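You operate a simulated robot arm through the tools that you are given. There is no shell and no other tool.

The job below is to be done with a simulated two-armed robot. You get a single attempt, and the scene is never put back.

Task
On the top of the plywood box, fold the blue cover cloth in half, so that its two long edges meet.

The check looks at the end state, three seconds after you hand in, the way a careful person would. Anything else that was tipped, shoved, dropped, spilled or broken makes it a failure. A push-on lid holds only when it is set on centred and level and pressed home; a screw cap is set on level and turned clockwise until tight. Flat cloth is picked up by pressing the open fingertips on it (5 to 10 N) and closing them slowly along it; thin cloth reads only 2 to 8 mm in the jaws.

Robot
Two 7-joint arms with four-finger grippers on one trunk, on a base that moves. Base frame: it is fixed to the floor where the robot stands at the start and does not move with it; the origin is under the middle of the robot, x ahead of it, y to its left, z up; the surface under the hand at the start is at about z = 610. Readings come in mm, degrees, newtons and seconds.
The left shoulder is at the start at [40, 181, 954], the right one opposite. With the tool pointing down near the work surface each hand reaches from about 320 to 840 mm from the robot's upright axis, wherever it stands, measured 20 degrees to its own side. Places, roughly: top of the plywood box [600, -200, 600]. Payload 3.67 kg a hand.
The TCP of each hand is the grasp point between the finger pads, 28 mm short of the fingertips. In the tool frame z runs along the fingers and y along their closing line. The gripper opens to 112 mm; its body begins 73 mm behind the TCP.
Orientation is that of the tool frame in the base frame, as a unit quaternion [w, x, y, z]. With the fingers straight down and closing along the base's y, the tool's x points along the base's -x, its y along +y and its z along -z.

Tools
- The arms move only by the tool arm_command. It takes "left_commands", "right_commands" or both (then of equal length, played together; a hand with none holds still); each is a list of rows, each a list of 3 entries, a list of its own where there are three numbers: the gripper command, from -1 (shut) to 1 (fully open), values between in proportion, then the shift along the tool's x, y, z in units of 500 mm (1.0 is 500 mm), then the turn, a rotation vector about the tool's x, y, z in units of 180 degrees (1.0 is 180 degrees). In form: [[claw, [x, y, z], [rx, ry, rz]], ...]. A call has 1 to 20 rows; each row is the pose to reach, as a shift and turn from the pose commanded when the call began, along the tool's axes at that moment. A call with a number of a shift or a turn outside -1 to 1 is refused whole. Rows are played at 5 a second. More than 50 mm and 8.6 degrees between two rows, or a gripper value outside its range, and nothing of the call is played. A pose out of reach is approached as far as the arm can. The call stops where the force on the tool passes 40 N (or 10 N more than at its start, if that is more) or the arm is blocked; 0.2 s more then pass. The fingers move at their own pace (about 72.4 mm/s each) and stop on an object; they squeeze with about 23 N. The grip force told is the motor's: it shows also when the fingers shut on nothing. Time passes only in rows, and 0.2 s behind the last, so rows that repeat a pose let the fingers close. The reply holds the time, the measured pose of the TCP, the force on the tool along the base axes, the opening and the grip force, in the units named above and with some noise, with the torque about the TCP (base axes, N m) and any sound that the robot's microphone picked up, and new pictures: "views" is both (left out), scene, wrist or none (wrist: the cameras of the hands that moved).
- Cameras (640 x 400 px; columns grow to the right, rows downward): "scene" is now at [94, -30.6, 1160]; the picture's right is [-0.41, -0.91, 0.00], its down [-0.70, 0.31, -0.64] and it looks along [0.59, -0.26, -0.76] (base axes); focal length 256 px, centre (320, 200). "left" rides on the left gripper at [60, 18, -104] in its tool frame; the picture's right is [-0.29, 0.96, 0.00], its down [-0.80, -0.24, -0.55] and it looks along [-0.53, -0.16, 0.83] (tool axes); focal length 234 px, centre (320, 200). "right" rides on the right gripper at [60, -18, -104] in its tool frame; the picture's right is [0.29, 0.96, 0.00], its down [-0.80, 0.24, -0.55] and it looks along [-0.53, 0.16, 0.83] (tool axes); focal length 234 px, centre (320, 200). There is no depth. A picture from a camera that has moved, and an enlarged one, comes with that camera's place and axes in the base frame and with its lens.
- move_column(by): moves the trunk up (or, below 0, down) by that many mm; the arms and the scene camera ride with it, the base frame stays. It gives what a move gives, with no picture.
- steer(legs): drives the robot by 1 to 6 legs, each [ahead, left, turn to the left] in mm, mm and degrees, along the robot's own axes; the way and the turn of a leg run together, so that a leg with both is an arc; at most 1500 mm and 180 degrees a leg. The arms and the cameras ride along, it lands a little off, and it stops where it bumps. It gives what a move gives, and a new picture of the scene camera.
- pan_tilt(pan, tilt): turns the head with the scene camera to pan (to the left, within 86 degrees either way) and tilt (down, from -29 to 69), counted from straight ahead of the robot. It gives what a move gives, and a new picture of the scene camera.
- enlarge(camera, box): a new picture of the part [left, top, right, bottom] of that camera's present view, enlarged. It takes no simulated time.
- sign_off(): hands the job in; it is judged then, once.

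Nothing tells you exact positions but the pictures and the camera data. Unless the task says otherwise, let go and move clear before handing in.

The tools are called after "Emit:" by a JSON object that holds its "method" and its "body". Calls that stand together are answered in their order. arm_command: Moves the arms, as the interface text tells. Its arguments: {"type":"object","properties":{"left_commands":{"type":"array"},"right_commands":{"type":"array"},"views":{"type":"string","enum":["both","scene","wrist","none"]}},"required":[]} The other tools are called the same way: move_column (by) moves the trunk up or down; steer (legs) drives the base; pan_tilt (pan, tilt) turns the head that bears the scene camera; enlarge (camera, box) takes an enlarged picture of a part of a camera's view; sign_off () hands the job in.

At the start:

```text
time: 0.0
left_tool_pos: [579.2, 78.1, 769.2]
left_tcp_rot: [0.0, 0.0, 1.0, 0.0]
left_contact_force: [-0.2, 0.0, 0.7]
left_wrist_torque: [0.0, 0.0, -0.02]
left_finger_gap: 112.1
left_gripper_force: 0.1
right_tool_pos: [510.5, -391.1, 795.1]
right_tcp_rot: [0.0, 0.0, 1.0, 0.0]
right_contact_force: [0.7, -0.8, -0.7]
right_wrist_torque: [0.02, -0.03, 0.0]
right_finger_gap: 111.8
right_gripper_force: 0.0
trunk travel left (down, up): [-75.0, 439.0]
robot x, y, heading: [0.9, 4.9, -0.3]
head pan, tilt (commanded): [-24.1, 49.9]
```

scene: 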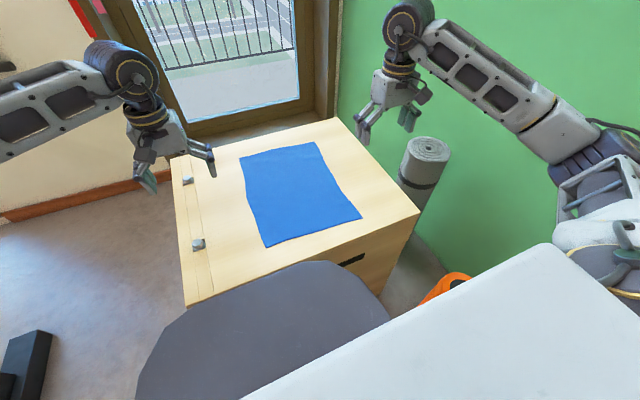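
right: 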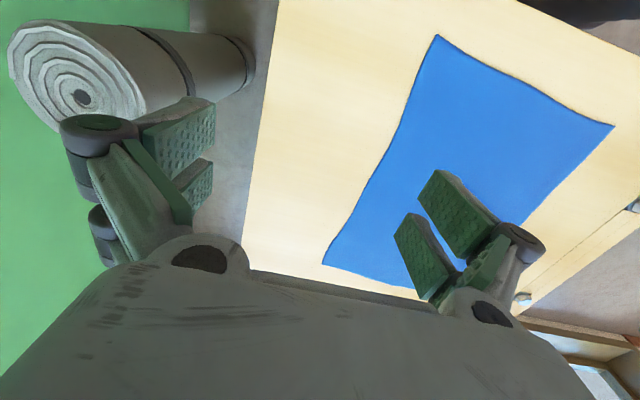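
left: 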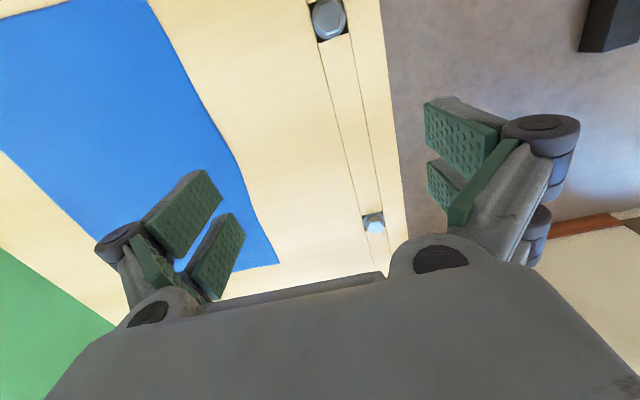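

The blue cloth lies on the plywood box, about 350 mm along x (x 430–790) and 260 mm along y (y -45 to -305), so its long edges run away from the robot. I'll look around first, to see how close the base can get and which side is free.

Emit:
{"method": "pan_tilt", "body": {"pan": 0, "tilt": 69}}

Emit:
{"method": "pan_tilt", "body": {"pan": 60, "tilt": 50}}

Emit:
{"method": "pan_tilt", "body": {"pan": 30, "tilt": 30}}

```text
time: 0.9
left_tool_pos: [579.4, 78.2, 768.5]
left_tcp_rot: [0.0, 0.001, 1.0, 0.0]
left_contact_force: [-0.5, 0.3, 0.0]
left_wrist_torque: [-0.03, 0.0, -0.01]
left_finger_gap: 112.1
left_gripper_force: 0.1
right_tool_pos: [510.0, -390.6, 795.0]
right_tcp_rot: [0.0, 0.0, 1.0, 0.0]
right_contact_force: [0.2, -0.1, 0.1]
right_wrist_torque: [-0.03, 0.0, -0.01]
right_finger_gap: 111.7
right_gripper_force: 0.2
trunk travel left (down, up): [-75.0, 439.0]
robot x, y, heading: [2.4, -1.3, -0.1]
head pan, tilt (commanded): [0.0, 68.8]
camera scene: at [79.6, 0.9, 1137.9], right [0.0, -1.0, 0.0], down [-0.93, 0.0, -0.36], along [0.36, 0.0, -0.93], focal length 256 px, centre (320, 200)
```

scene: 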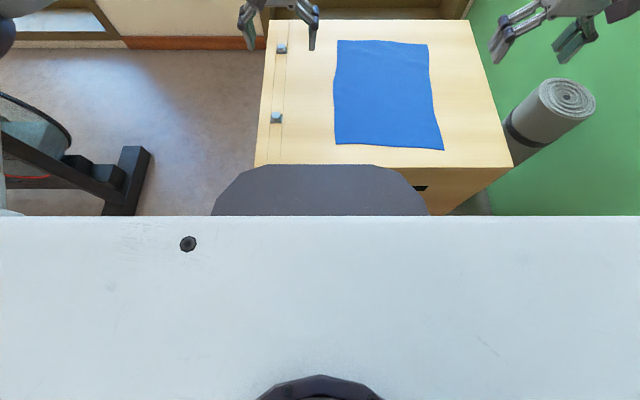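

```text
time: 2.2
left_tool_pos: [579.2, 78.1, 767.7]
left_tcp_rot: [0.0, 0.0, 1.0, 0.0]
left_contact_force: [-1.3, 0.5, -0.1]
left_wrist_torque: [-0.01, 0.0, -0.02]
left_finger_gap: 112.0
left_gripper_force: 0.0
right_tool_pos: [510.3, -390.8, 795.6]
right_tcp_rot: [0.0, 0.0, 1.0, 0.0]
right_contact_force: [0.7, -1.0, -0.5]
right_wrist_torque: [-0.01, -0.02, 0.0]
right_finger_gap: 112.2
right_gripper_force: 0.0
trunk travel left (down, up): [-75.0, 439.0]
robot x, y, heading: [2.3, 3.5, -0.1]
head pan, tilt (commanded): [60.0, 50.0]
camera scene: at [62.2, 67.6, 1159.8], right [0.87, -0.5, 0.0], down [-0.38, -0.66, -0.64], along [0.32, 0.56, -0.77], focal length 256 px, centre (320, 200)
```

scene: 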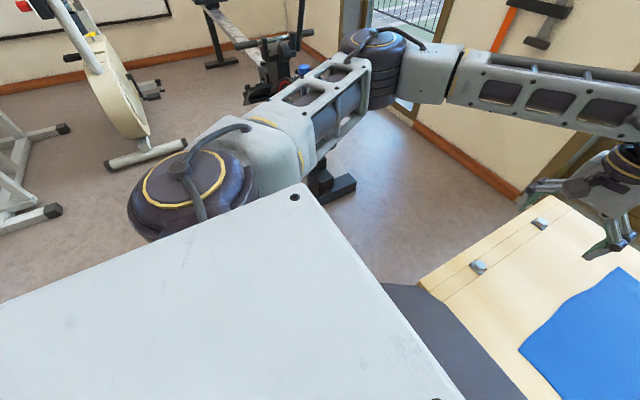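

```text
time: 3.1
left_tool_pos: [579.1, 77.7, 769.3]
left_tcp_rot: [0.001, 0.001, 1.0, -0.001]
left_contact_force: [0.6, -0.1, -0.1]
left_wrist_torque: [-0.02, -0.01, -0.03]
left_finger_gap: 112.2
left_gripper_force: 0.1
right_tool_pos: [511.4, -389.2, 795.5]
right_tcp_rot: [0.001, 0.0, 1.0, 0.0]
right_contact_force: [0.1, 0.4, 0.3]
right_wrist_torque: [0.01, -0.04, 0.0]
right_finger_gap: 112.0
right_gripper_force: 0.1
trunk travel left (down, up): [-75.0, 439.0]
robot x, y, heading: [-2.5, -0.3, -0.1]
head pan, tilt (commanded): [30.0, 30.0]
camera scene: at [101.9, 46.2, 1189.3], right [0.5, -0.87, 0.0], down [-0.43, -0.25, -0.87], along [0.75, 0.43, -0.5], focal length 256 px, centre (320, 200)
```

scene: 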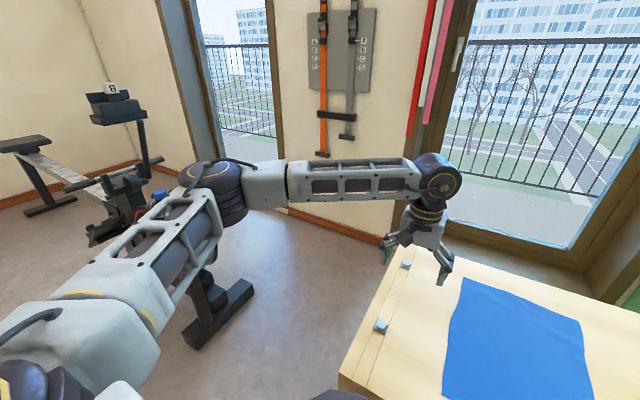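

The grey shape in front looks like part of the robot itself. I'll look straight down and zoom in on the gap between it and the box.

Emit:
{"method": "pan_tilt", "body": {"pan": 0, "tilt": 69}}

Emit:
{"method": "enlarge", "body": {"camera": "scene", "box": [200, 120, 520, 320]}}

Emit:
{"method": "move_column", "body": {"by": 250}}

Emit:
{"method": "enlarge", "body": {"camera": "scene", "box": [0, 0, 640, 400]}}

```text
time: 4.2
left_tool_pos: [579.5, 77.5, 767.0]
left_tcp_rot: [0.0, 0.0, 1.0, 0.0]
left_contact_force: [-0.9, 0.6, 0.2]
left_wrist_torque: [0.0, -0.02, 0.01]
left_finger_gap: 112.1
left_gripper_force: 0.0
right_tool_pos: [511.3, -390.7, 795.0]
right_tcp_rot: [0.0, 0.0, 1.0, 0.0]
right_contact_force: [-0.2, 0.2, -0.3]
right_wrist_torque: [0.0, 0.02, 0.01]
right_finger_gap: 112.0
right_gripper_force: 0.1
trunk travel left (down, up): [-75.0, 439.0]
robot x, y, heading: [1.7, -1.5, -0.0]
head pan, tilt (commanded): [0.0, 68.8]
camera scene: at [79.6, 1.0, 1137.9], right [0.0, -1.0, 0.0], down [-0.93, 0.0, -0.36], along [0.36, 0.0, -0.93], focal length 256 px, centre (320, 200)
```

scene: 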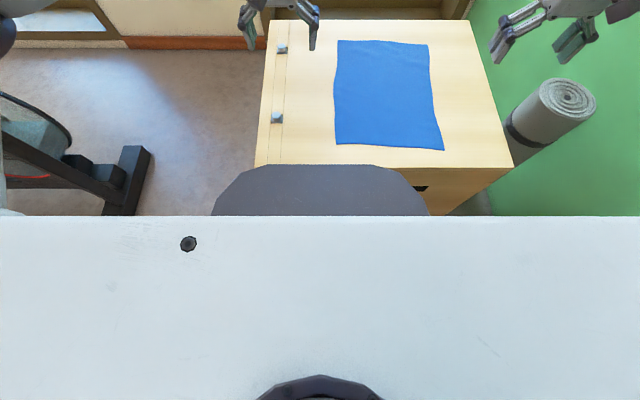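

```text
2.00 times, centred on (360, 220) of scene
camera zoom: at [79.6, 1.0, 1137.9], right [0.0, -1.0, 0.0], down [-0.93, 0.0, -0.36], along [0.36, 0.0, -0.93], focal length 512 px, centre (240, 160)
```

zoom: 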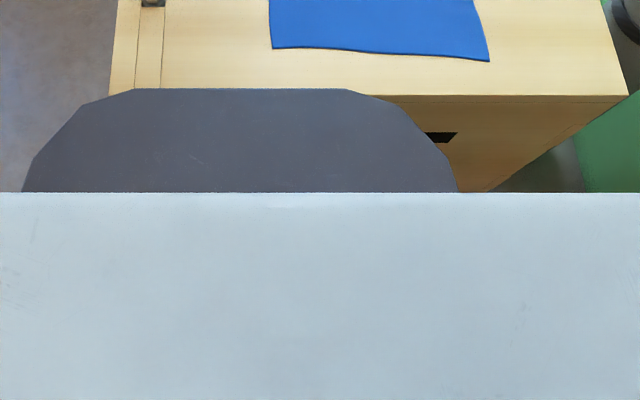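

```text
time: 6.8
left_tool_pos: [580.3, 77.6, 1018.3]
left_tcp_rot: [0.0, 0.0, 1.0, 0.0]
left_contact_force: [-1.2, 0.8, -0.5]
left_wrist_torque: [0.01, 0.0, -0.01]
left_finger_gap: 112.0
left_gripper_force: 0.1
right_tool_pos: [510.7, -390.5, 1044.6]
right_tcp_rot: [0.0, 0.0, 1.0, -0.001]
right_contact_force: [0.0, -0.6, -0.9]
right_wrist_torque: [0.01, 0.0, 0.01]
right_finger_gap: 112.2
right_gripper_force: 0.0
trunk travel left (down, up): [-325.0, 189.0]
robot x, y, heading: [3.6, -1.3, -0.0]
head pan, tilt (commanded): [0.0, 68.8]
```

```text
1.00 times, centred on (320, 200) of scene (not enlarged: the box is as wide or as high as the picture)
camera zoom: at [79.7, 0.9, 1388.2], right [0.0, -1.0, 0.0], down [-0.93, 0.0, -0.36], along [0.36, 0.0, -0.93], focal length 256 px, centre (320, 200)
```

zoom: 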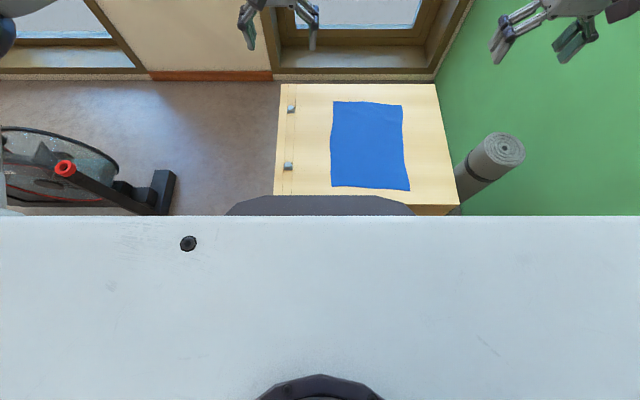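

The grey shape shifted against the box when I raised the trunk, so I'll zoom in on it to judge its height and how far forward it reaches.

Emit:
{"method": "enlarge", "body": {"camera": "scene", "box": [200, 80, 520, 280]}}

Emit:
{"method": "pan_tilt", "body": {"pan": 80, "tilt": 69}}

Emit:
{"method": "pan_tilt", "body": {"pan": -80, "tilt": 60}}

```text
2.00 times, centred on (360, 180) of scene
camera zoom: at [79.7, 0.9, 1388.2], right [0.0, -1.0, 0.0], down [-0.93, 0.0, -0.36], along [0.36, 0.0, -0.93], focal length 512 px, centre (240, 240)
```

zoom: 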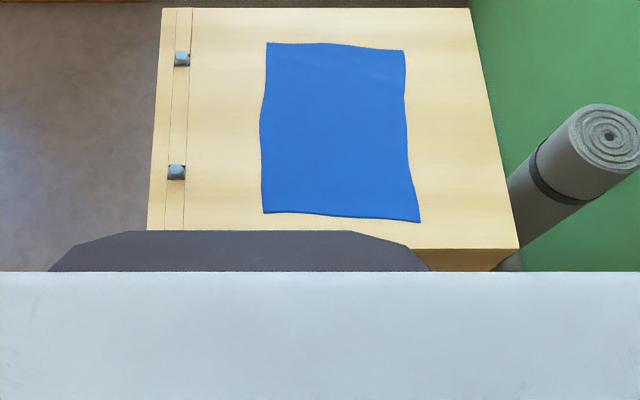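

```text
time: 8.3
left_tool_pos: [579.0, 78.0, 1018.0]
left_tcp_rot: [-0.001, 0.001, 1.0, 0.0]
left_contact_force: [0.5, 0.3, 0.1]
left_wrist_torque: [0.0, 0.04, 0.0]
left_finger_gap: 112.1
left_gripper_force: 0.0
right_tool_pos: [511.3, -390.6, 1045.4]
right_tcp_rot: [0.0, 0.0, 1.0, 0.0]
right_contact_force: [0.2, 0.2, -0.1]
right_wrist_torque: [0.0, 0.01, -0.02]
right_finger_gap: 111.7
right_gripper_force: 0.0
trunk travel left (down, up): [-325.0, 189.0]
robot x, y, heading: [0.9, 2.6, 0.2]
head pan, tilt (commanded): [80.0, 68.8]
camera scene: at [33.5, 56.0, 1388.2], right [0.98, -0.17, 0.0], down [-0.16, -0.92, -0.36], along [0.06, 0.36, -0.93], focal length 256 px, centre (320, 200)
```

scene: 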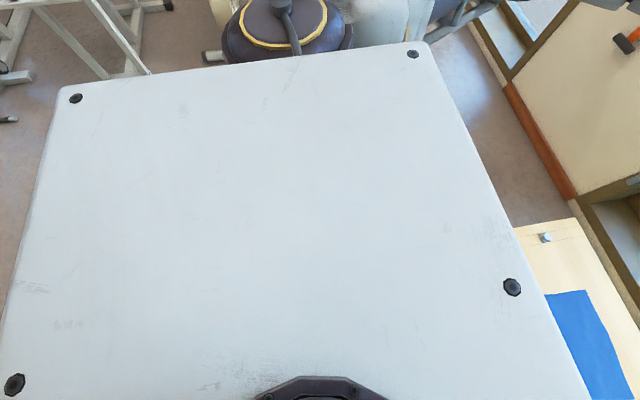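

```text
time: 10.8
left_tool_pos: [578.9, 78.9, 1018.5]
left_tcp_rot: [0.0, -0.001, 1.0, 0.0]
left_contact_force: [0.4, -0.4, 1.2]
left_wrist_torque: [0.01, -0.01, 0.0]
left_finger_gap: 112.0
left_gripper_force: 0.1
right_tool_pos: [510.4, -390.9, 1044.5]
right_tcp_rot: [0.001, -0.001, 1.0, 0.0]
right_contact_force: [0.0, 1.2, -0.5]
right_wrist_torque: [0.01, 0.01, -0.02]
right_finger_gap: 112.0
right_gripper_force: 0.1
trunk travel left (down, up): [-325.0, 189.0]
robot x, y, heading: [4.9, -1.6, 0.1]
head pan, tilt (commanded): [-80.0, 60.0]
camera scene: at [35.3, -64.7, 1397.6], right [-0.98, -0.17, 0.0], down [-0.15, 0.85, -0.5], along [0.09, -0.49, -0.87], focal length 256 px, centre (320, 200)
```

scene: 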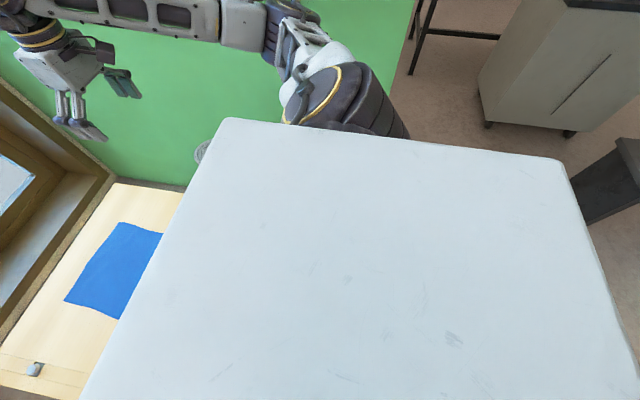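

The grey part is centred on the robot and stays above the box line, so it belongs to the robot. A fold with both hands would work best from the left side of the box, facing -y. I'll use the left wrist camera to check the base's footprint and the free floor there.

Emit:
{"method": "arm_command", "body": {"left_commands": [[1, [0.038, 0.07, 0], [0, 0, 0.0416]], [1, [0.076, 0.14, 0], [0, 0, 0.0833]], [1, [0.114, 0.21, 0], [0, 0, 0.125]], [1, [0.152, 0.28, 0], [0, 0, 0.1667]], [1, [0.19, 0.35, 0], [0, 0, 0.208]], [1, [0.228, 0.42, 0], [0, 0, 0.25]], [1, [0.266, 0.49, 0], [0, 0, 0.2916]], [1, [0.304, 0.56, 0], [0, 0, 0.333]], [1, [0.342, 0.63, 0], [0, 0, 0.375]], [1, [0.38, 0.7, 0], [0, 0, 0.4166]], [1, [0.418, 0.77, 0], [0, 0, 0.458]], [1, [0.456, 0.84, 0], [0, 0, 0.5]], [1, [0.456, 0.84, 0], [0, 0, 0.5]], [1, [0.456, 0.84, 0], [0, 0, 0.5]]], "views": "wrist"}}

```text
time: 13.8
left_tool_pos: [315.6, 174.7, 865.9]
left_tcp_rot: [0.014, 0.688, 0.725, 0.031]
left_contact_force: [0.1, 1.1, -0.3]
left_wrist_torque: [-0.11, -0.03, -0.01]
left_finger_gap: 111.6
left_gripper_force: 0.1
left hand out of reach, approached as far as the arm can: row 6, 7, 8, 9, 10, 11, 12, 13, 14
right_tool_pos: [510.6, -387.6, 1045.9]
right_tcp_rot: [0.0, 0.0, 1.0, -0.001]
right_contact_force: [-0.1, 1.4, 0.0]
right_wrist_torque: [-0.07, -0.02, 0.0]
right_finger_gap: 112.3
right_gripper_force: 0.1
trunk travel left (down, up): [-325.0, 189.0]
robot x, y, heading: [-0.4, 4.8, -0.1]
head pan, tilt (commanded): [-80.0, 60.0]
camera left: at [324.5, 233.0, 972.2], right [0.97, -0.24, 0.06], down [-0.23, -0.82, 0.52], along [-0.08, -0.52, -0.85], focal length 234 px, centre (320, 200)
```

left: 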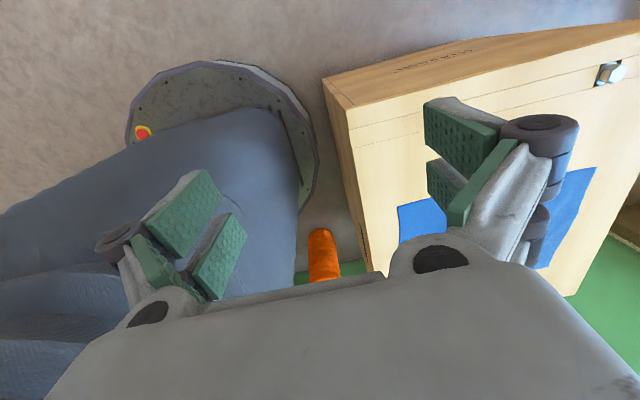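

The wrist view shows a round base of roughly 285 mm radius, about 95 mm clear of the box, and open floor on the left side up to the rower's foot at y of about 850. The left arm hit a limit on that move, so I'll make a small test shift to learn which pose its commands count from.

Emit:
{"method": "arm_command", "body": {"left_commands": [[1, [0, 0, -0.08], [0, 0, 0]], [1, [0, 0, -0.08], [0, 0, 0]]], "views": "wrist"}}

Emit:
{"method": "pan_tilt", "body": {"pan": 45, "tilt": 45}}

```text
time: 14.3
left_tool_pos: [318.9, 161.7, 889.3]
left_tcp_rot: [0.012, 0.686, 0.726, 0.034]
left_contact_force: [0.3, 0.3, -0.8]
left_wrist_torque: [-0.02, -0.01, -0.01]
left_finger_gap: 112.1
left_gripper_force: 0.0
left hand out of reach, approached as far as the arm can: row 1, 2
right_tool_pos: [510.7, -389.2, 1044.8]
right_tcp_rot: [0.001, 0.0, 1.0, -0.001]
right_contact_force: [0.0, 0.6, -0.2]
right_wrist_torque: [-0.03, 0.02, 0.02]
right_finger_gap: 111.8
right_gripper_force: 0.0
trunk travel left (down, up): [-325.0, 189.0]
robot x, y, heading: [-1.1, 1.3, -0.0]
head pan, tilt (commanded): [-80.0, 60.0]
camera left: at [326.6, 219.7, 995.5], right [0.97, -0.23, 0.05], down [-0.23, -0.83, 0.52], along [-0.08, -0.51, -0.86], focal length 234 px, centre (320, 200)
```

left: 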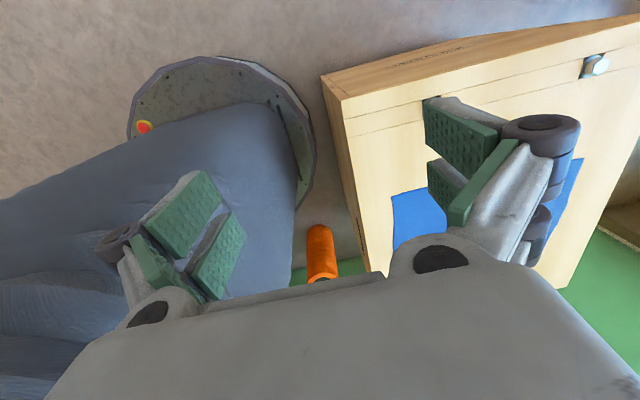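

```text
time: 16.4
left_tool_pos: [317.7, 161.3, 889.1]
left_tcp_rot: [0.011, 0.687, 0.726, 0.033]
left_contact_force: [0.1, -0.3, -0.7]
left_wrist_torque: [-0.01, 0.0, 0.01]
left_finger_gap: 112.0
left_gripper_force: 0.1
right_tool_pos: [510.7, -391.1, 1045.7]
right_tcp_rot: [0.0, 0.001, 1.0, 0.0]
right_contact_force: [0.3, 0.6, 0.2]
right_wrist_torque: [0.01, -0.01, -0.01]
right_finger_gap: 112.1
right_gripper_force: 0.1
trunk travel left (down, up): [-325.0, 189.0]
robot x, y, heading: [-0.9, 0.5, -0.1]
head pan, tilt (commanded): [45.0, 45.0]
camera scene: at [81.2, 58.4, 1417.1], right [0.71, -0.71, 0.0], down [-0.5, -0.5, -0.71], along [0.5, 0.5, -0.71], focal length 256 px, centre (320, 200)
```

scene: 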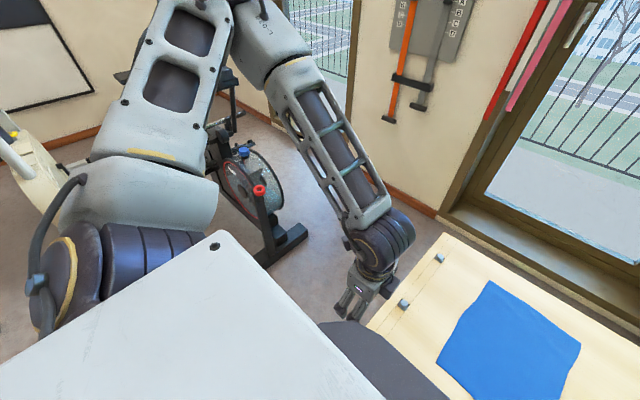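

The left arm is still straining toward its old target. I'll bring it back along the path it came, halfway first, to confirm which pose it counts from.

Emit:
{"method": "arm_command", "body": {"left_commands": [[1, [-0.07, 0.038, 0.0], [0, 0, -0.0416]], [1, [-0.14, 0.076, 0.0], [0, 0, -0.0833]], [1, [-0.21, 0.114, 0.0], [0, 0, -0.125]], [1, [-0.28, 0.152, 0.0], [0, 0, -0.1667]], [1, [-0.35, 0.19, 0.0], [0, 0, -0.208]], [1, [-0.42, 0.228, 0.0], [0, 0, -0.25]]], "views": "scene"}}

```text
time: 17.8
left_tool_pos: [445.4, -47.4, 890.9]
left_tcp_rot: [0.022, 0.356, 0.934, 0.025]
left_contact_force: [0.7, 0.4, 0.1]
left_wrist_torque: [0.02, 0.02, 0.04]
left_finger_gap: 111.9
left_gripper_force: 0.0
right_tool_pos: [511.3, -392.2, 1045.2]
right_tcp_rot: [-0.001, 0.0, 1.0, 0.001]
right_contact_force: [0.5, -0.5, 0.0]
right_wrist_torque: [0.05, 0.03, 0.0]
right_finger_gap: 112.0
right_gripper_force: 0.1
trunk travel left (down, up): [-325.0, 189.0]
robot x, y, heading: [2.9, -1.3, -0.1]
head pan, tilt (commanded): [45.0, 45.0]
camera scene: at [82.0, 57.1, 1417.1], right [0.71, -0.71, 0.0], down [-0.5, -0.5, -0.71], along [0.5, 0.5, -0.71], focal length 256 px, centre (320, 200)
```

scene: 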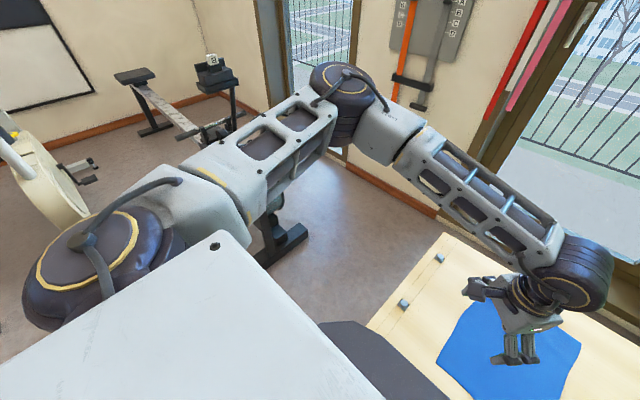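

Commands count from the pose actually reached, which makes recovery simple. I'll bring the left hand back to straight-down in front of the robot, then drive to the left side of the box with the hands high.

Emit:
{"method": "arm_command", "body": {"left_commands": [[1, [0.0244, 0.0563, -0.0343], [0.0023, 0.002, -0.0331]], [1, [0.0489, 0.1126, -0.0686], [0.0047, 0.0041, -0.0662]], [1, [0.0733, 0.1689, -0.1029], [0.007, 0.0061, -0.0993]], [1, [0.0977, 0.2251, -0.1371], [0.0093, 0.0082, -0.1325]], [1, [0.1221, 0.2814, -0.1714], [0.0116, 0.0102, -0.1656]], [1, [0.1466, 0.3377, -0.2057], [0.014, 0.0123, -0.1987]], [1, [0.171, 0.394, -0.24], [0.0163, 0.0143, -0.2318]], [1, [0.171, 0.394, -0.24], [0.0163, 0.0143, -0.2318]]], "right_commands": [[1, [0, 0.06, 0], [0, 0, 0]], [1, [0, 0.12, 0], [0, 0, 0]], [1, [0, 0.18, 0], [0, 0, 0]], [1, [0, 0.24, 0], [0, 0, 0]], [1, [0, 0.3, 0], [0, 0, 0]], [1, [0, 0.36, 0], [0, 0, 0]], [1, [0, 0.4, 0], [0, 0, 0]], [1, [0, 0.4, 0], [0, 0, 0]]], "views": "scene"}}

Emit:
{"method": "pan_tilt", "body": {"pan": 86, "tilt": 35}}

```text
time: 19.6
left_tool_pos: [504.0, 150.8, 1022.3]
left_tcp_rot: [0.001, 0.001, 1.0, 0.001]
left_contact_force: [0.9, 0.1, -0.1]
left_wrist_torque: [0.0, 0.01, 0.03]
left_finger_gap: 112.0
left_gripper_force: 0.0
right_tool_pos: [512.1, -190.7, 1046.1]
right_tcp_rot: [0.0, 0.0, 1.0, 0.0]
right_contact_force: [0.0, 0.1, -0.7]
right_wrist_torque: [0.0, 0.0, 0.0]
right_finger_gap: 112.0
right_gripper_force: 0.0
trunk travel left (down, up): [-325.0, 189.0]
robot x, y, heading: [-3.4, 0.5, -0.0]
head pan, tilt (commanded): [45.0, 45.0]
camera scene: at [81.2, 57.3, 1417.1], right [0.71, -0.71, 0.0], down [-0.5, -0.5, -0.71], along [0.5, 0.5, -0.71], focal length 256 px, centre (320, 200)
```

scene: 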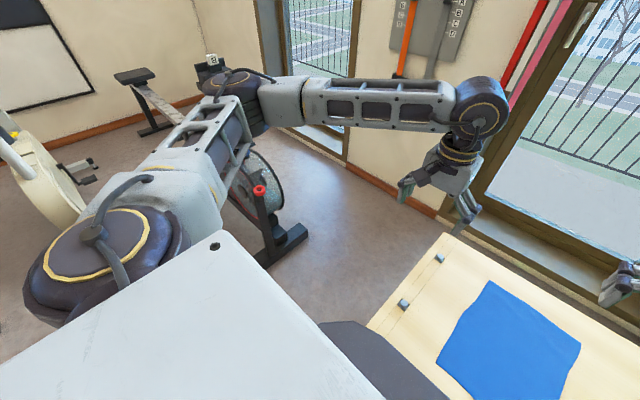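

```text
time: 20.7
left_tool_pos: [503.0, 151.4, 1022.3]
left_tcp_rot: [0.001, 0.002, 1.0, 0.0]
left_contact_force: [0.2, 0.0, 0.1]
left_wrist_torque: [0.02, 0.02, -0.01]
left_finger_gap: 111.8
left_gripper_force: 0.1
right_tool_pos: [510.7, -190.5, 1044.9]
right_tcp_rot: [0.0, 0.0, 1.0, 0.0]
right_contact_force: [0.4, 0.0, -0.5]
right_wrist_torque: [0.01, -0.01, -0.02]
right_finger_gap: 112.1
right_gripper_force: 0.0
trunk travel left (down, up): [-325.0, 189.0]
robot x, y, heading: [1.2, 2.0, -0.0]
head pan, tilt (commanded): [85.9, 35.0]
camera scene: at [30.1, 88.7, 1431.9], right [1.0, -0.07, 0.0], down [-0.04, -0.57, -0.82], along [0.06, 0.82, -0.57], focal length 256 px, centre (320, 200)
```

scene: 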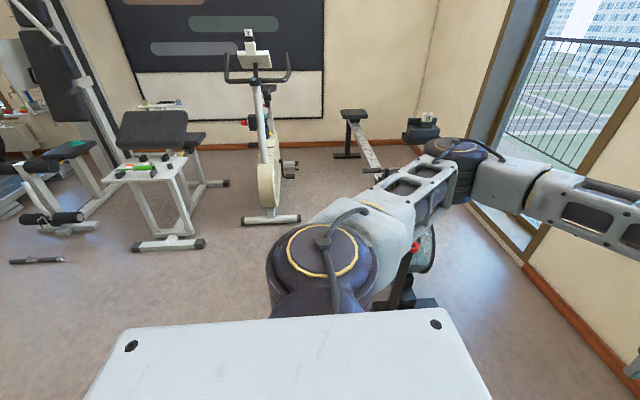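

The floor on the left is open, and the rower is low and beyond y of about 850. I'll strafe left and turn right by 90 degrees, then stop and check.

Emit:
{"method": "steer", "body": {"legs": [[0, 480, 0], [0, 0, -90]]}}

Emit:
{"method": "pan_tilt", "body": {"pan": 60, "tilt": 50}}

Emit:
{"method": "pan_tilt", "body": {"pan": 20, "tilt": 55}}

```text
time: 27.9
left_tool_pos: [148.5, -24.2, 1023.1]
left_tcp_rot: [0.001, 0.711, 0.704, -0.001]
left_contact_force: [-0.7, 0.1, -0.5]
left_wrist_torque: [-0.03, -0.03, 0.04]
left_finger_gap: 111.9
left_gripper_force: 0.1
right_tool_pos: [-193.4, -29.0, 1045.4]
right_tcp_rot: [0.0, 0.709, 0.705, 0.0]
right_contact_force: [-0.6, 0.5, 0.7]
right_wrist_torque: [0.0, 0.0, -0.05]
right_finger_gap: 111.8
right_gripper_force: 0.2
trunk travel left (down, up): [-325.0, 189.0]
robot x, y, heading: [-0.8, 481.9, -90.4]
head pan, tilt (commanded): [85.9, 35.0]
camera scene: at [90.0, 454.4, 1431.9], right [-0.08, -1.0, 0.0], down [-0.57, 0.04, -0.82], along [0.82, -0.06, -0.57], focal length 256 px, centre (320, 200)
```

scene: 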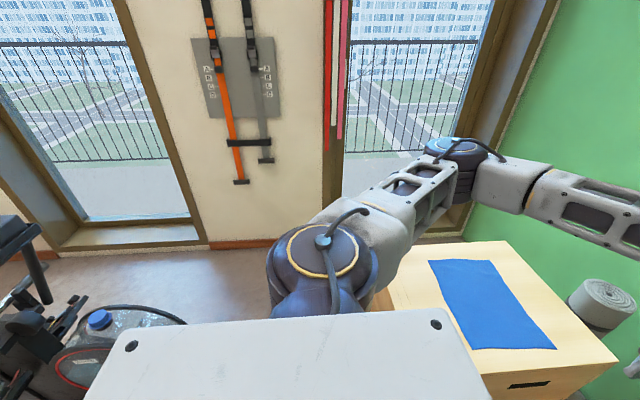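

```text
time: 28.8
left_tool_pos: [148.0, -23.0, 1022.6]
left_tcp_rot: [0.001, 0.71, 0.704, -0.001]
left_contact_force: [-0.3, -0.3, -0.9]
left_wrist_torque: [0.01, 0.01, 0.02]
left_finger_gap: 112.0
left_gripper_force: 0.1
right_tool_pos: [-193.2, -29.1, 1045.0]
right_tcp_rot: [0.0, 0.708, 0.706, 0.0]
right_contact_force: [0.2, 0.3, -0.2]
right_wrist_torque: [-0.04, 0.03, 0.01]
right_finger_gap: 112.0
right_gripper_force: 0.0
trunk travel left (down, up): [-325.0, 189.0]
robot x, y, heading: [-3.6, 477.7, -90.2]
head pan, tilt (commanded): [60.0, 50.0]
camera scene: at [68.9, 422.3, 1410.2], right [-0.5, -0.86, 0.0], down [-0.66, 0.39, -0.64], along [0.56, -0.32, -0.77], focal length 256 px, centre (320, 200)
```

scene: 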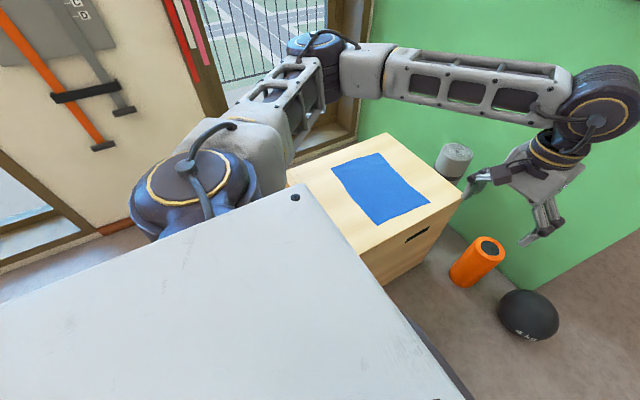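

```text
time: 29.8
left_tool_pos: [147.9, -23.8, 1022.9]
left_tcp_rot: [0.0, 0.71, 0.704, 0.0]
left_contact_force: [0.5, 0.3, 0.1]
left_wrist_torque: [0.02, 0.02, 0.02]
left_finger_gap: 111.9
left_gripper_force: 0.0
right_tool_pos: [-194.2, -29.3, 1045.4]
right_tcp_rot: [0.0, 0.709, 0.705, 0.0]
right_contact_force: [0.1, -0.1, 0.7]
right_wrist_torque: [0.01, 0.03, 0.03]
right_finger_gap: 112.0
right_gripper_force: 0.1
trunk travel left (down, up): [-325.0, 189.0]
robot x, y, heading: [2.0, 482.9, -90.4]
head pan, tilt (commanded): [20.0, 55.0]
camera scene: at [26.7, 393.2, 1403.7], right [-0.94, -0.34, 0.0], down [-0.28, 0.77, -0.57], along [0.19, -0.54, -0.82], focal length 256 px, centre (320, 200)
```

scene: 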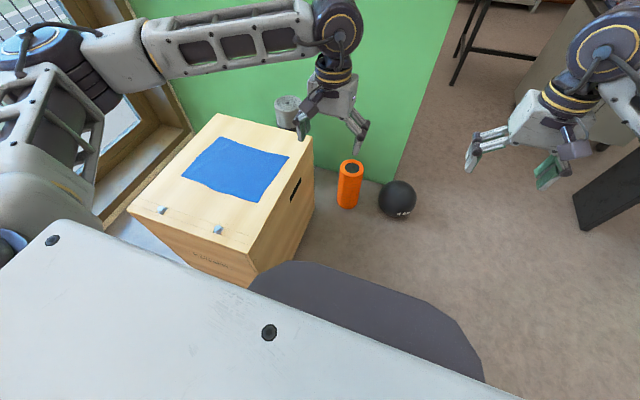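

The rim points I measured fit a round base of about 290 mm radius, so it should pass between the box and the rower with 40–60 mm to spare on each side. I'll strafe along the box in two stages and check after the first.

Emit:
{"method": "steer", "body": {"legs": [[-6, 300, 0.3]]}}

```text
time: 31.9
left_tool_pos: [452.0, -17.3, 1023.2]
left_tcp_rot: [0.001, 0.707, 0.707, 0.0]
left_contact_force: [-0.2, -0.5, -0.2]
left_wrist_torque: [0.01, 0.0, 0.0]
left_finger_gap: 112.0
left_gripper_force: 0.1
right_tool_pos: [111.4, -25.3, 1046.1]
right_tcp_rot: [0.0, 0.705, 0.709, 0.0]
right_contact_force: [0.3, 0.1, -0.2]
right_wrist_torque: [0.0, 0.04, 0.02]
right_finger_gap: 112.1
right_gripper_force: 0.1
trunk travel left (down, up): [-325.0, 189.0]
robot x, y, heading: [301.2, 484.8, -89.8]
head pan, tilt (commanded): [20.0, 55.0]
camera scene: at [326.8, 399.1, 1403.6], right [-0.94, -0.35, 0.0], down [-0.28, 0.77, -0.57], along [0.2, -0.54, -0.82], focal length 256 px, centre (320, 200)
```

scene: 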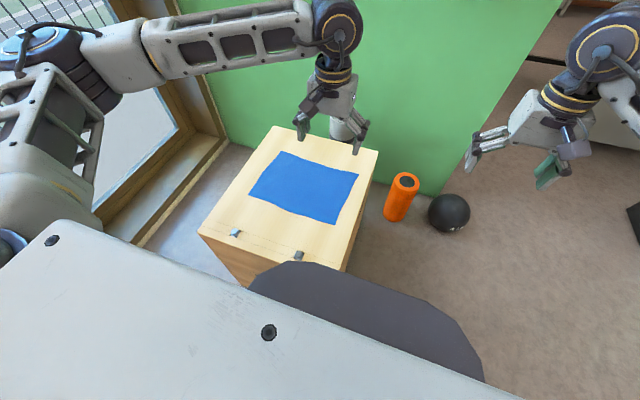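

That leg landed well. Before the second half I'll look to the robot's left to check the rower clearance.

Emit:
{"method": "pan_tilt", "body": {"pan": 86, "tilt": 55}}

```text
time: 33.3
left_tool_pos: [451.9, -17.0, 1022.3]
left_tcp_rot: [0.0, 0.707, 0.708, -0.001]
left_contact_force: [0.2, -0.2, 0.3]
left_wrist_torque: [0.0, 0.0, 0.03]
left_finger_gap: 112.1
left_gripper_force: 0.0
right_tool_pos: [109.2, -25.5, 1045.2]
right_tcp_rot: [0.0, 0.706, 0.708, 0.0]
right_contact_force: [0.7, 0.8, 0.2]
right_wrist_torque: [0.01, -0.03, -0.01]
right_finger_gap: 112.2
right_gripper_force: 0.1
trunk travel left (down, up): [-325.0, 189.0]
robot x, y, heading: [298.4, 487.8, -89.7]
head pan, tilt (commanded): [85.9, 55.0]
camera scene: at [373.5, 461.9, 1403.7], right [-0.07, -1.0, 0.0], down [-0.82, 0.06, -0.57], along [0.57, -0.04, -0.82], focal length 256 px, centre (320, 200)
```

scene: 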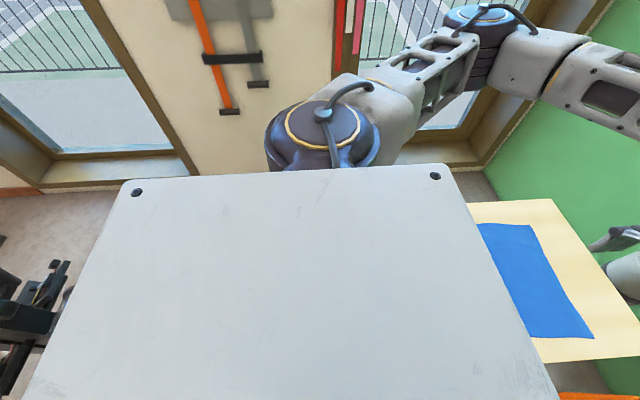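

The rower's near foot is hidden behind my torso, but it measured y ≥ 842 and my base should reach back only to about y 778. I'll do the second half of the strafe.

Emit:
{"method": "steer", "body": {"legs": [[0, 300, -0.2]]}}

Emit:
{"method": "pan_tilt", "body": {"pan": 0, "tilt": 69}}

```text
time: 35.4
left_tool_pos: [753.9, -15.6, 1022.5]
left_tcp_rot: [0.002, 0.709, 0.706, -0.001]
left_contact_force: [0.2, -0.5, 0.3]
left_wrist_torque: [-0.01, 0.02, 0.01]
left_finger_gap: 112.0
left_gripper_force: 0.1
right_tool_pos: [411.6, -23.9, 1045.0]
right_tcp_rot: [0.0, 0.707, 0.707, 0.0]
right_contact_force: [-0.2, 0.7, -0.4]
right_wrist_torque: [-0.01, -0.02, -0.03]
right_finger_gap: 112.0
right_gripper_force: 0.0
trunk travel left (down, up): [-325.0, 189.0]
robot x, y, heading: [600.3, 488.3, -89.9]
head pan, tilt (commanded): [85.9, 55.0]
camera scene: at [676.4, 462.5, 1403.6], right [-0.07, -1.0, 0.0], down [-0.82, 0.06, -0.57], along [0.57, -0.04, -0.82], focal length 256 px, centre (320, 200)
```

scene: 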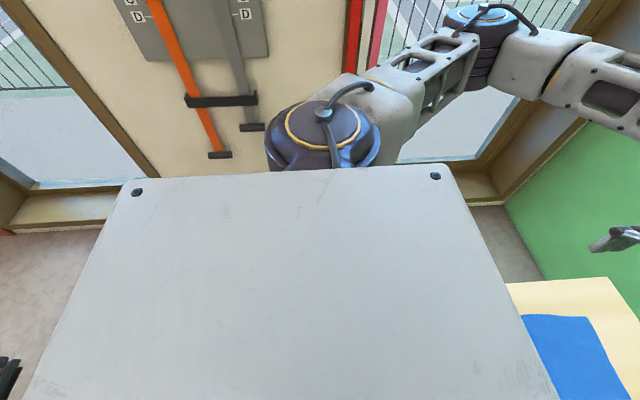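

```text
time: 37.0
left_tool_pos: [752.6, -16.9, 1023.1]
left_tcp_rot: [0.001, 0.708, 0.706, 0.0]
left_contact_force: [-0.1, -0.4, -0.1]
left_wrist_torque: [0.0, 0.0, 0.02]
left_finger_gap: 112.1
left_gripper_force: 0.0
right_tool_pos: [410.4, -23.6, 1045.3]
right_tcp_rot: [-0.001, 0.706, 0.708, 0.0]
right_contact_force: [-0.4, 0.2, 0.3]
right_wrist_torque: [0.0, 0.0, -0.01]
right_finger_gap: 112.1
right_gripper_force: 0.0
trunk travel left (down, up): [-325.0, 189.0]
robot x, y, heading: [599.8, 487.8, -90.1]
head pan, tilt (commanded): [0.0, 68.8]
camera scene: at [604.6, 411.6, 1388.2], right [-1.0, 0.0, 0.0], down [0.0, 0.93, -0.36], along [0.0, -0.36, -0.93], focal length 256 px, centre (320, 200)
```

scene: 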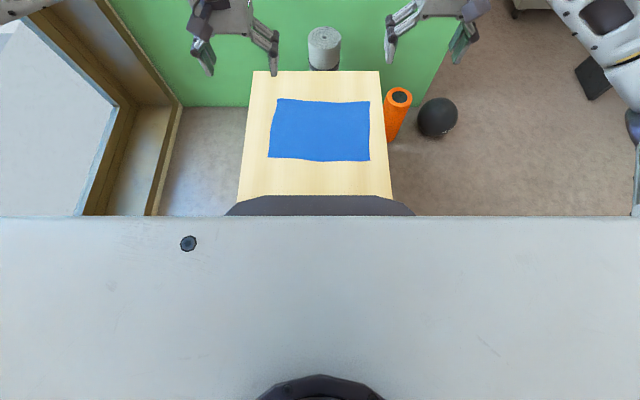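

I'm now facing the cloth square-on, with its long edges running crosswise. I'll zoom in to locate the corners precisely.

Emit:
{"method": "enlarge", "body": {"camera": "scene", "box": [230, 60, 410, 172]}}

```text
3.56 times, centred on (320, 116) of scene
camera zoom: at [604.6, 411.6, 1388.2], right [-1.0, 0.0, 0.0], down [0.0, 0.93, -0.36], along [0.0, -0.36, -0.93], focal length 909 px, centre (320, 499)
```

zoom: 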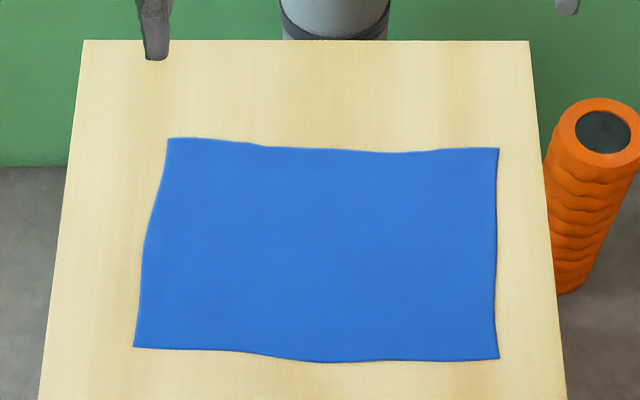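

The far edge runs from B(769,-308) to C(413,-295) and the near edge from A(787,-49) to D(431,-36). I'll look at the finger geometry in the left wrist camera before planning the pinch.

Emit:
{"method": "enlarge", "body": {"camera": "left", "box": [60, 80, 600, 400]}}

Emit:
{"method": "enlarge", "body": {"camera": "scene", "box": [160, 0, 300, 88]}}

```text
1.19 times, centred on (330, 240) of left
camera zoom: at [771.5, 43.2, 1127.3], right [0.96, -0.29, 0.0], down [-0.24, -0.8, 0.56], along [-0.16, -0.53, -0.83], focal length 278 px, centre (308, 153)
```

zoom: 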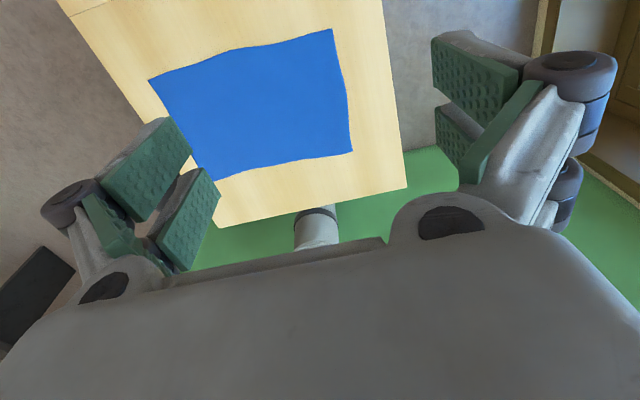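

```text
4.55 times, centred on (230, 44) of scene
camera zoom: at [604.6, 411.6, 1388.2], right [-1.0, 0.0, 0.0], down [0.0, 0.93, -0.36], along [0.0, -0.36, -0.93], focal length 1163 px, centre (729, 909)
```

zoom: 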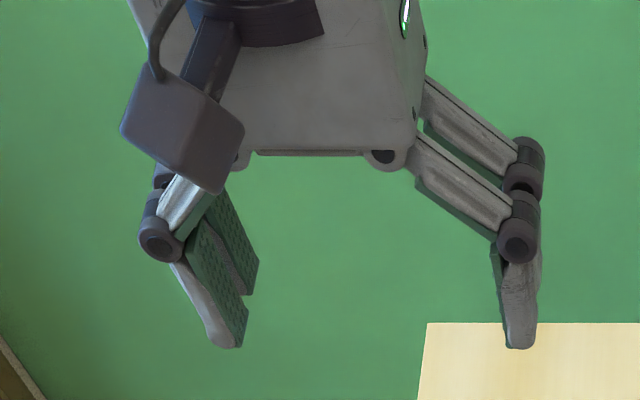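

The fingers come in pairs, roughly ±25 mm across the hand. I'll lower the trunk back, then bring both hands, partly closed to about 45 mm, over the far edge's two ends.

Emit:
{"method": "move_column", "body": {"by": -250}}

Emit:
{"method": "arm_command", "body": {"left_commands": [[0.6, [-0.08, -0.005, 0], [0, 0, 0]], [0.2, [-0.16, -0.01, 0], [0, 0, 0]], [-0.2, [-0.24, -0.015, 0], [0, 0, 0]], [-0.2, [-0.32, -0.02, 0], [0, 0, 0]], [-0.2, [-0.4, -0.024, 0], [0, 0, 0]], [-0.2, [-0.48, -0.028, 0.03], [0, 0, 0]], [-0.2, [-0.55, -0.032, 0.08], [0, 0, 0]], [-0.2, [-0.572, -0.032, 0.13], [0, 0, 0]], [-0.2, [-0.572, -0.032, 0.13], [0, 0, 0]]], "right_commands": [[0.6, [-0.07, 0.01, 0], [0, 0, 0]], [0.2, [-0.14, 0.02, 0], [0, 0, 0]], [-0.2, [-0.21, 0.03, 0], [0, 0, 0]], [-0.2, [-0.28, 0.04, 0.02], [0, 0, 0]], [-0.2, [-0.36, 0.05, 0.05], [0, 0, 0]], [-0.2, [-0.44, 0.06, 0.08], [0, 0, 0]], [-0.2, [-0.51, 0.068, 0.13], [0, 0, 0]], [-0.2, [-0.534, 0.068, 0.18], [0, 0, 0]], [-0.2, [-0.534, 0.068, 0.18], [0, 0, 0]]], "views": "both"}}

```text
time: 39.6
left_tool_pos: [753.1, -15.5, 772.1]
left_tcp_rot: [0.001, 0.708, 0.706, -0.001]
left_contact_force: [0.5, 0.6, 0.2]
left_wrist_torque: [0.0, 0.01, 0.0]
left_finger_gap: 111.9
left_gripper_force: 0.0
right_tool_pos: [411.0, -23.1, 795.9]
right_tcp_rot: [0.0, 0.706, 0.708, 0.0]
right_contact_force: [1.0, 0.1, -0.5]
right_wrist_torque: [0.01, 0.0, 0.04]
right_finger_gap: 111.7
right_gripper_force: 0.1
trunk travel left (down, up): [-75.0, 439.0]
robot x, y, heading: [604.5, 484.0, -90.0]
head pan, tilt (commanded): [0.0, 68.8]
```

```text
time: 41.6
left_tool_pos: [734.6, -296.6, 717.4]
left_tcp_rot: [0.001, 0.709, 0.706, 0.0]
left_contact_force: [-0.5, 0.1, 0.5]
left_wrist_torque: [-0.05, -0.02, 0.0]
left_finger_gap: 44.7
left_gripper_force: 0.1
left hand out of reach, approached as far as the arm can: row 8, 9
right_tool_pos: [443.3, -290.1, 706.9]
right_tcp_rot: [0.0, 0.708, 0.707, -0.001]
right_contact_force: [-0.6, -0.5, 0.7]
right_wrist_torque: [-0.02, -0.07, -0.05]
right_finger_gap: 44.8
right_gripper_force: 0.1
trunk travel left (down, up): [-75.0, 439.0]
robot x, y, heading: [602.4, 489.3, -89.9]
head pan, tilt (commanded): [0.0, 68.8]
camera scene: at [603.3, 412.3, 1138.0], right [-1.0, 0.0, 0.0], down [0.0, 0.93, -0.36], along [0.0, -0.36, -0.93], focal length 256 px, centre (320, 200)
camera right: at [424.6, -231.0, 809.6], right [0.96, 0.29, 0.0], down [0.24, -0.8, 0.56], along [0.16, -0.53, -0.83], focal length 234 px, centre (320, 200)
camera left: at [753.9, -237.1, 820.5], right [0.96, -0.29, 0.0], down [-0.24, -0.8, 0.56], along [-0.16, -0.53, -0.83], focal length 234 px, centre (320, 200)
```

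scene: 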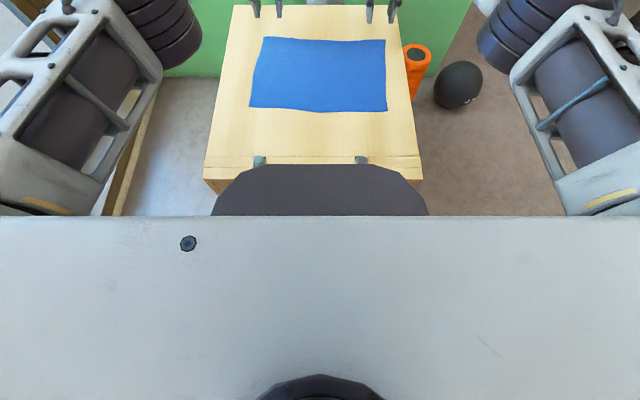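
right: 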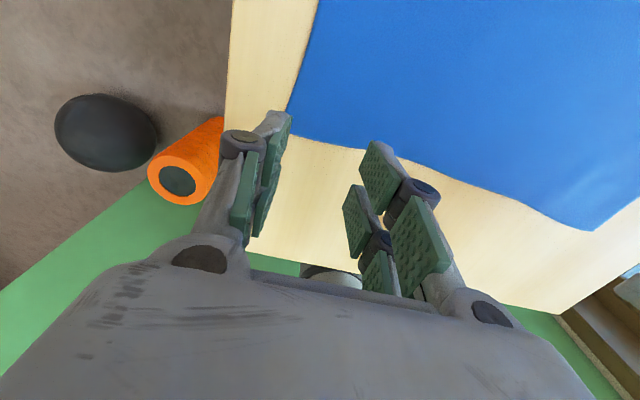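
left: 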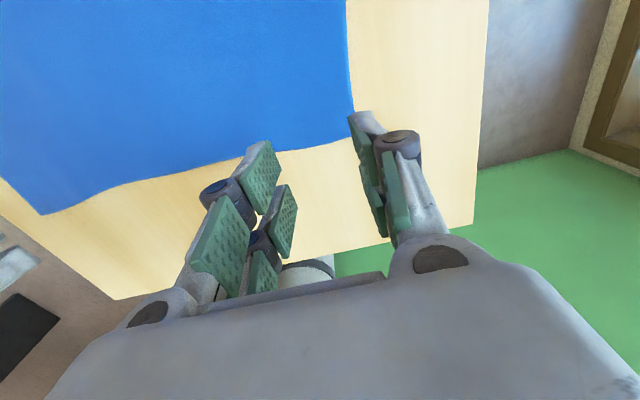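

Both hands are above the far edge, but the left is at its reach limit with fingers vertical, so I'll tilt the fingertips forward about 15°, which also suits the fold. First I'll zoom the wrist views to refine the corner positions.

Emit:
{"method": "enlarge", "body": {"camera": "left", "box": [220, 60, 460, 210]}}

Emit:
{"method": "enlarge", "body": {"camera": "right", "box": [200, 60, 440, 210]}}

Emit:
{"method": "enlarge", "body": {"camera": "scene", "box": [200, 0, 440, 150]}}

```text
2.67 times, centred on (340, 135) of left
camera zoom: at [753.9, -237.1, 820.5], right [0.96, -0.29, 0.0], down [-0.24, -0.8, 0.56], along [-0.16, -0.53, -0.83], focal length 624 px, centre (267, 373)
```

zoom: 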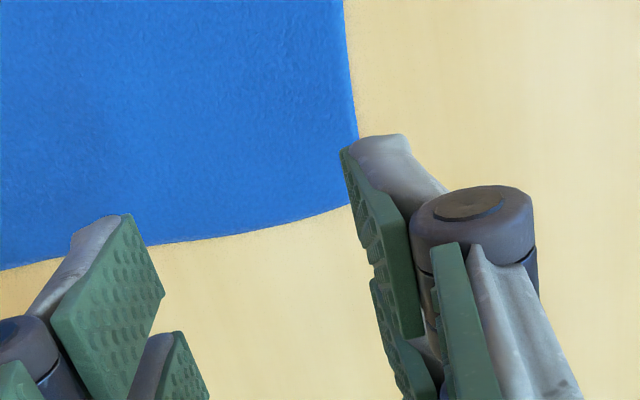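

```text
2.67 times, centred on (320, 135) of right
camera zoom: at [424.6, -231.0, 809.6], right [0.96, 0.29, 0.0], down [0.24, -0.8, 0.56], along [0.16, -0.53, -0.83], focal length 624 px, centre (320, 373)
```

zoom: 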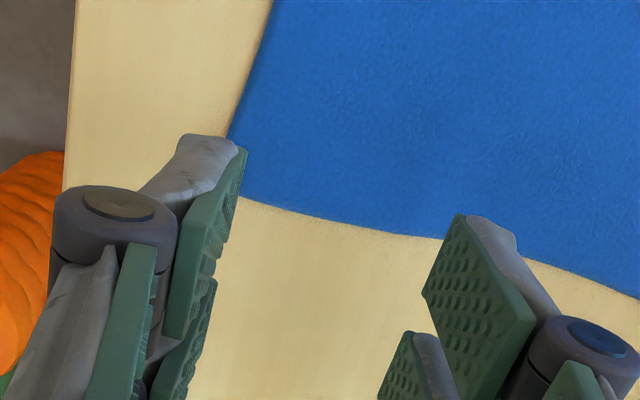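

```text
2.67 times, centred on (320, 75) of scene
camera zoom: at [603.3, 412.3, 1138.0], right [-1.0, 0.0, 0.0], down [0.0, 0.93, -0.36], along [0.0, -0.36, -0.93], focal length 682 px, centre (320, 533)
```

zoom: 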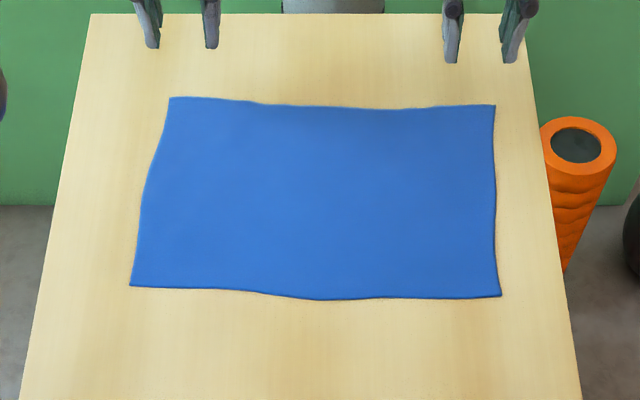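

The wrist and scene views agree: surface at z about 605, far corners B(770,-316) and C(408,-303). Next I'll tilt both hands 15° fingertips-forward and come down to about 20 mm above the edge strip.

Emit:
{"method": "arm_command", "body": {"left_commands": [[-0.2, [-0.007, 0.001, 0.02], [0, -0.028, 0]], [-0.2, [-0.014, 0.003, 0.05], [0, -0.056, 0]], [-0.2, [-0.02, 0.005, 0.08], [0, -0.0833, 0]], [-0.2, [-0.027, 0.005, 0.114], [0, -0.0833, 0]], [-0.2, [-0.027, 0.005, 0.114], [0, -0.0833, 0]]], "right_commands": [[-0.2, [-0.004, 0, 0.02], [0, -0.028, 0]], [-0.2, [-0.008, 0, 0.045], [0, -0.056, 0]], [-0.2, [-0.012, 0, 0.07], [0, -0.0833, 0]], [-0.2, [-0.014, 0, 0.094], [0, -0.0833, 0]], [-0.2, [-0.014, 0, 0.094], [0, -0.0833, 0]]], "views": "both"}}

```text
time: 42.8
left_tool_pos: [739.7, -310.1, 657.1]
left_tcp_rot: [0.093, 0.702, 0.7, -0.093]
left_contact_force: [0.3, 0.2, 0.1]
left_wrist_torque: [0.04, 0.0, -0.01]
left_finger_gap: 44.9
left_gripper_force: 0.0
right_tool_pos: [446.3, -296.7, 658.1]
right_tcp_rot: [0.092, 0.7, 0.702, -0.092]
right_contact_force: [-0.4, 0.3, 0.2]
right_wrist_torque: [0.0, -0.01, 0.0]
right_finger_gap: 44.6
right_gripper_force: 0.1
trunk travel left (down, up): [-75.0, 439.0]
robot x, y, heading: [602.9, 487.4, -89.6]
head pan, tilt (commanded): [0.0, 68.8]
camera scene: at [604.6, 411.9, 1137.9], right [-1.0, 0.0, 0.0], down [0.0, 0.93, -0.36], along [0.0, -0.36, -0.93], focal length 256 px, centre (320, 200)
camera right: at [426.6, -211.9, 743.9], right [0.96, 0.28, -0.08], down [0.24, -0.63, 0.74], along [0.16, -0.73, -0.67], focal length 234 px, centre (320, 200)
camera left: at [758.6, -225.7, 742.7], right [0.96, -0.28, 0.07], down [-0.24, -0.62, 0.74], along [-0.16, -0.73, -0.67], focal length 234 px, centre (320, 200)
```

scene: 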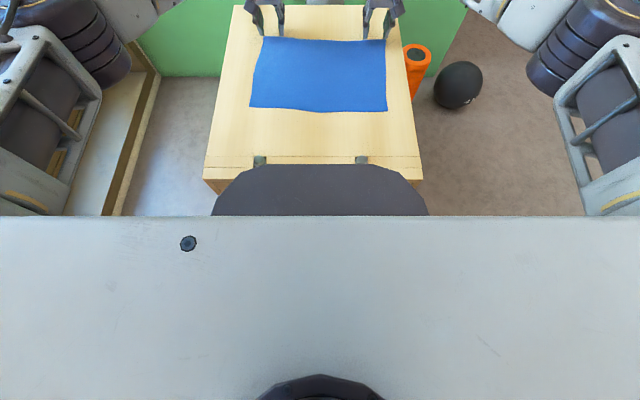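
right: 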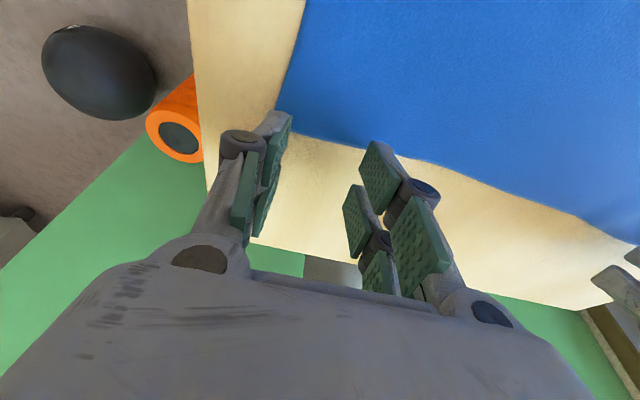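
left: 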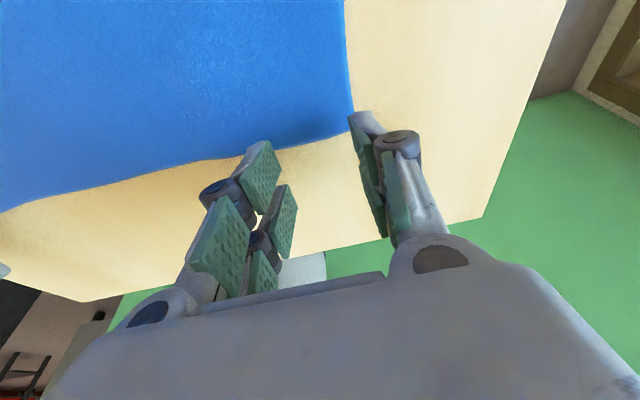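

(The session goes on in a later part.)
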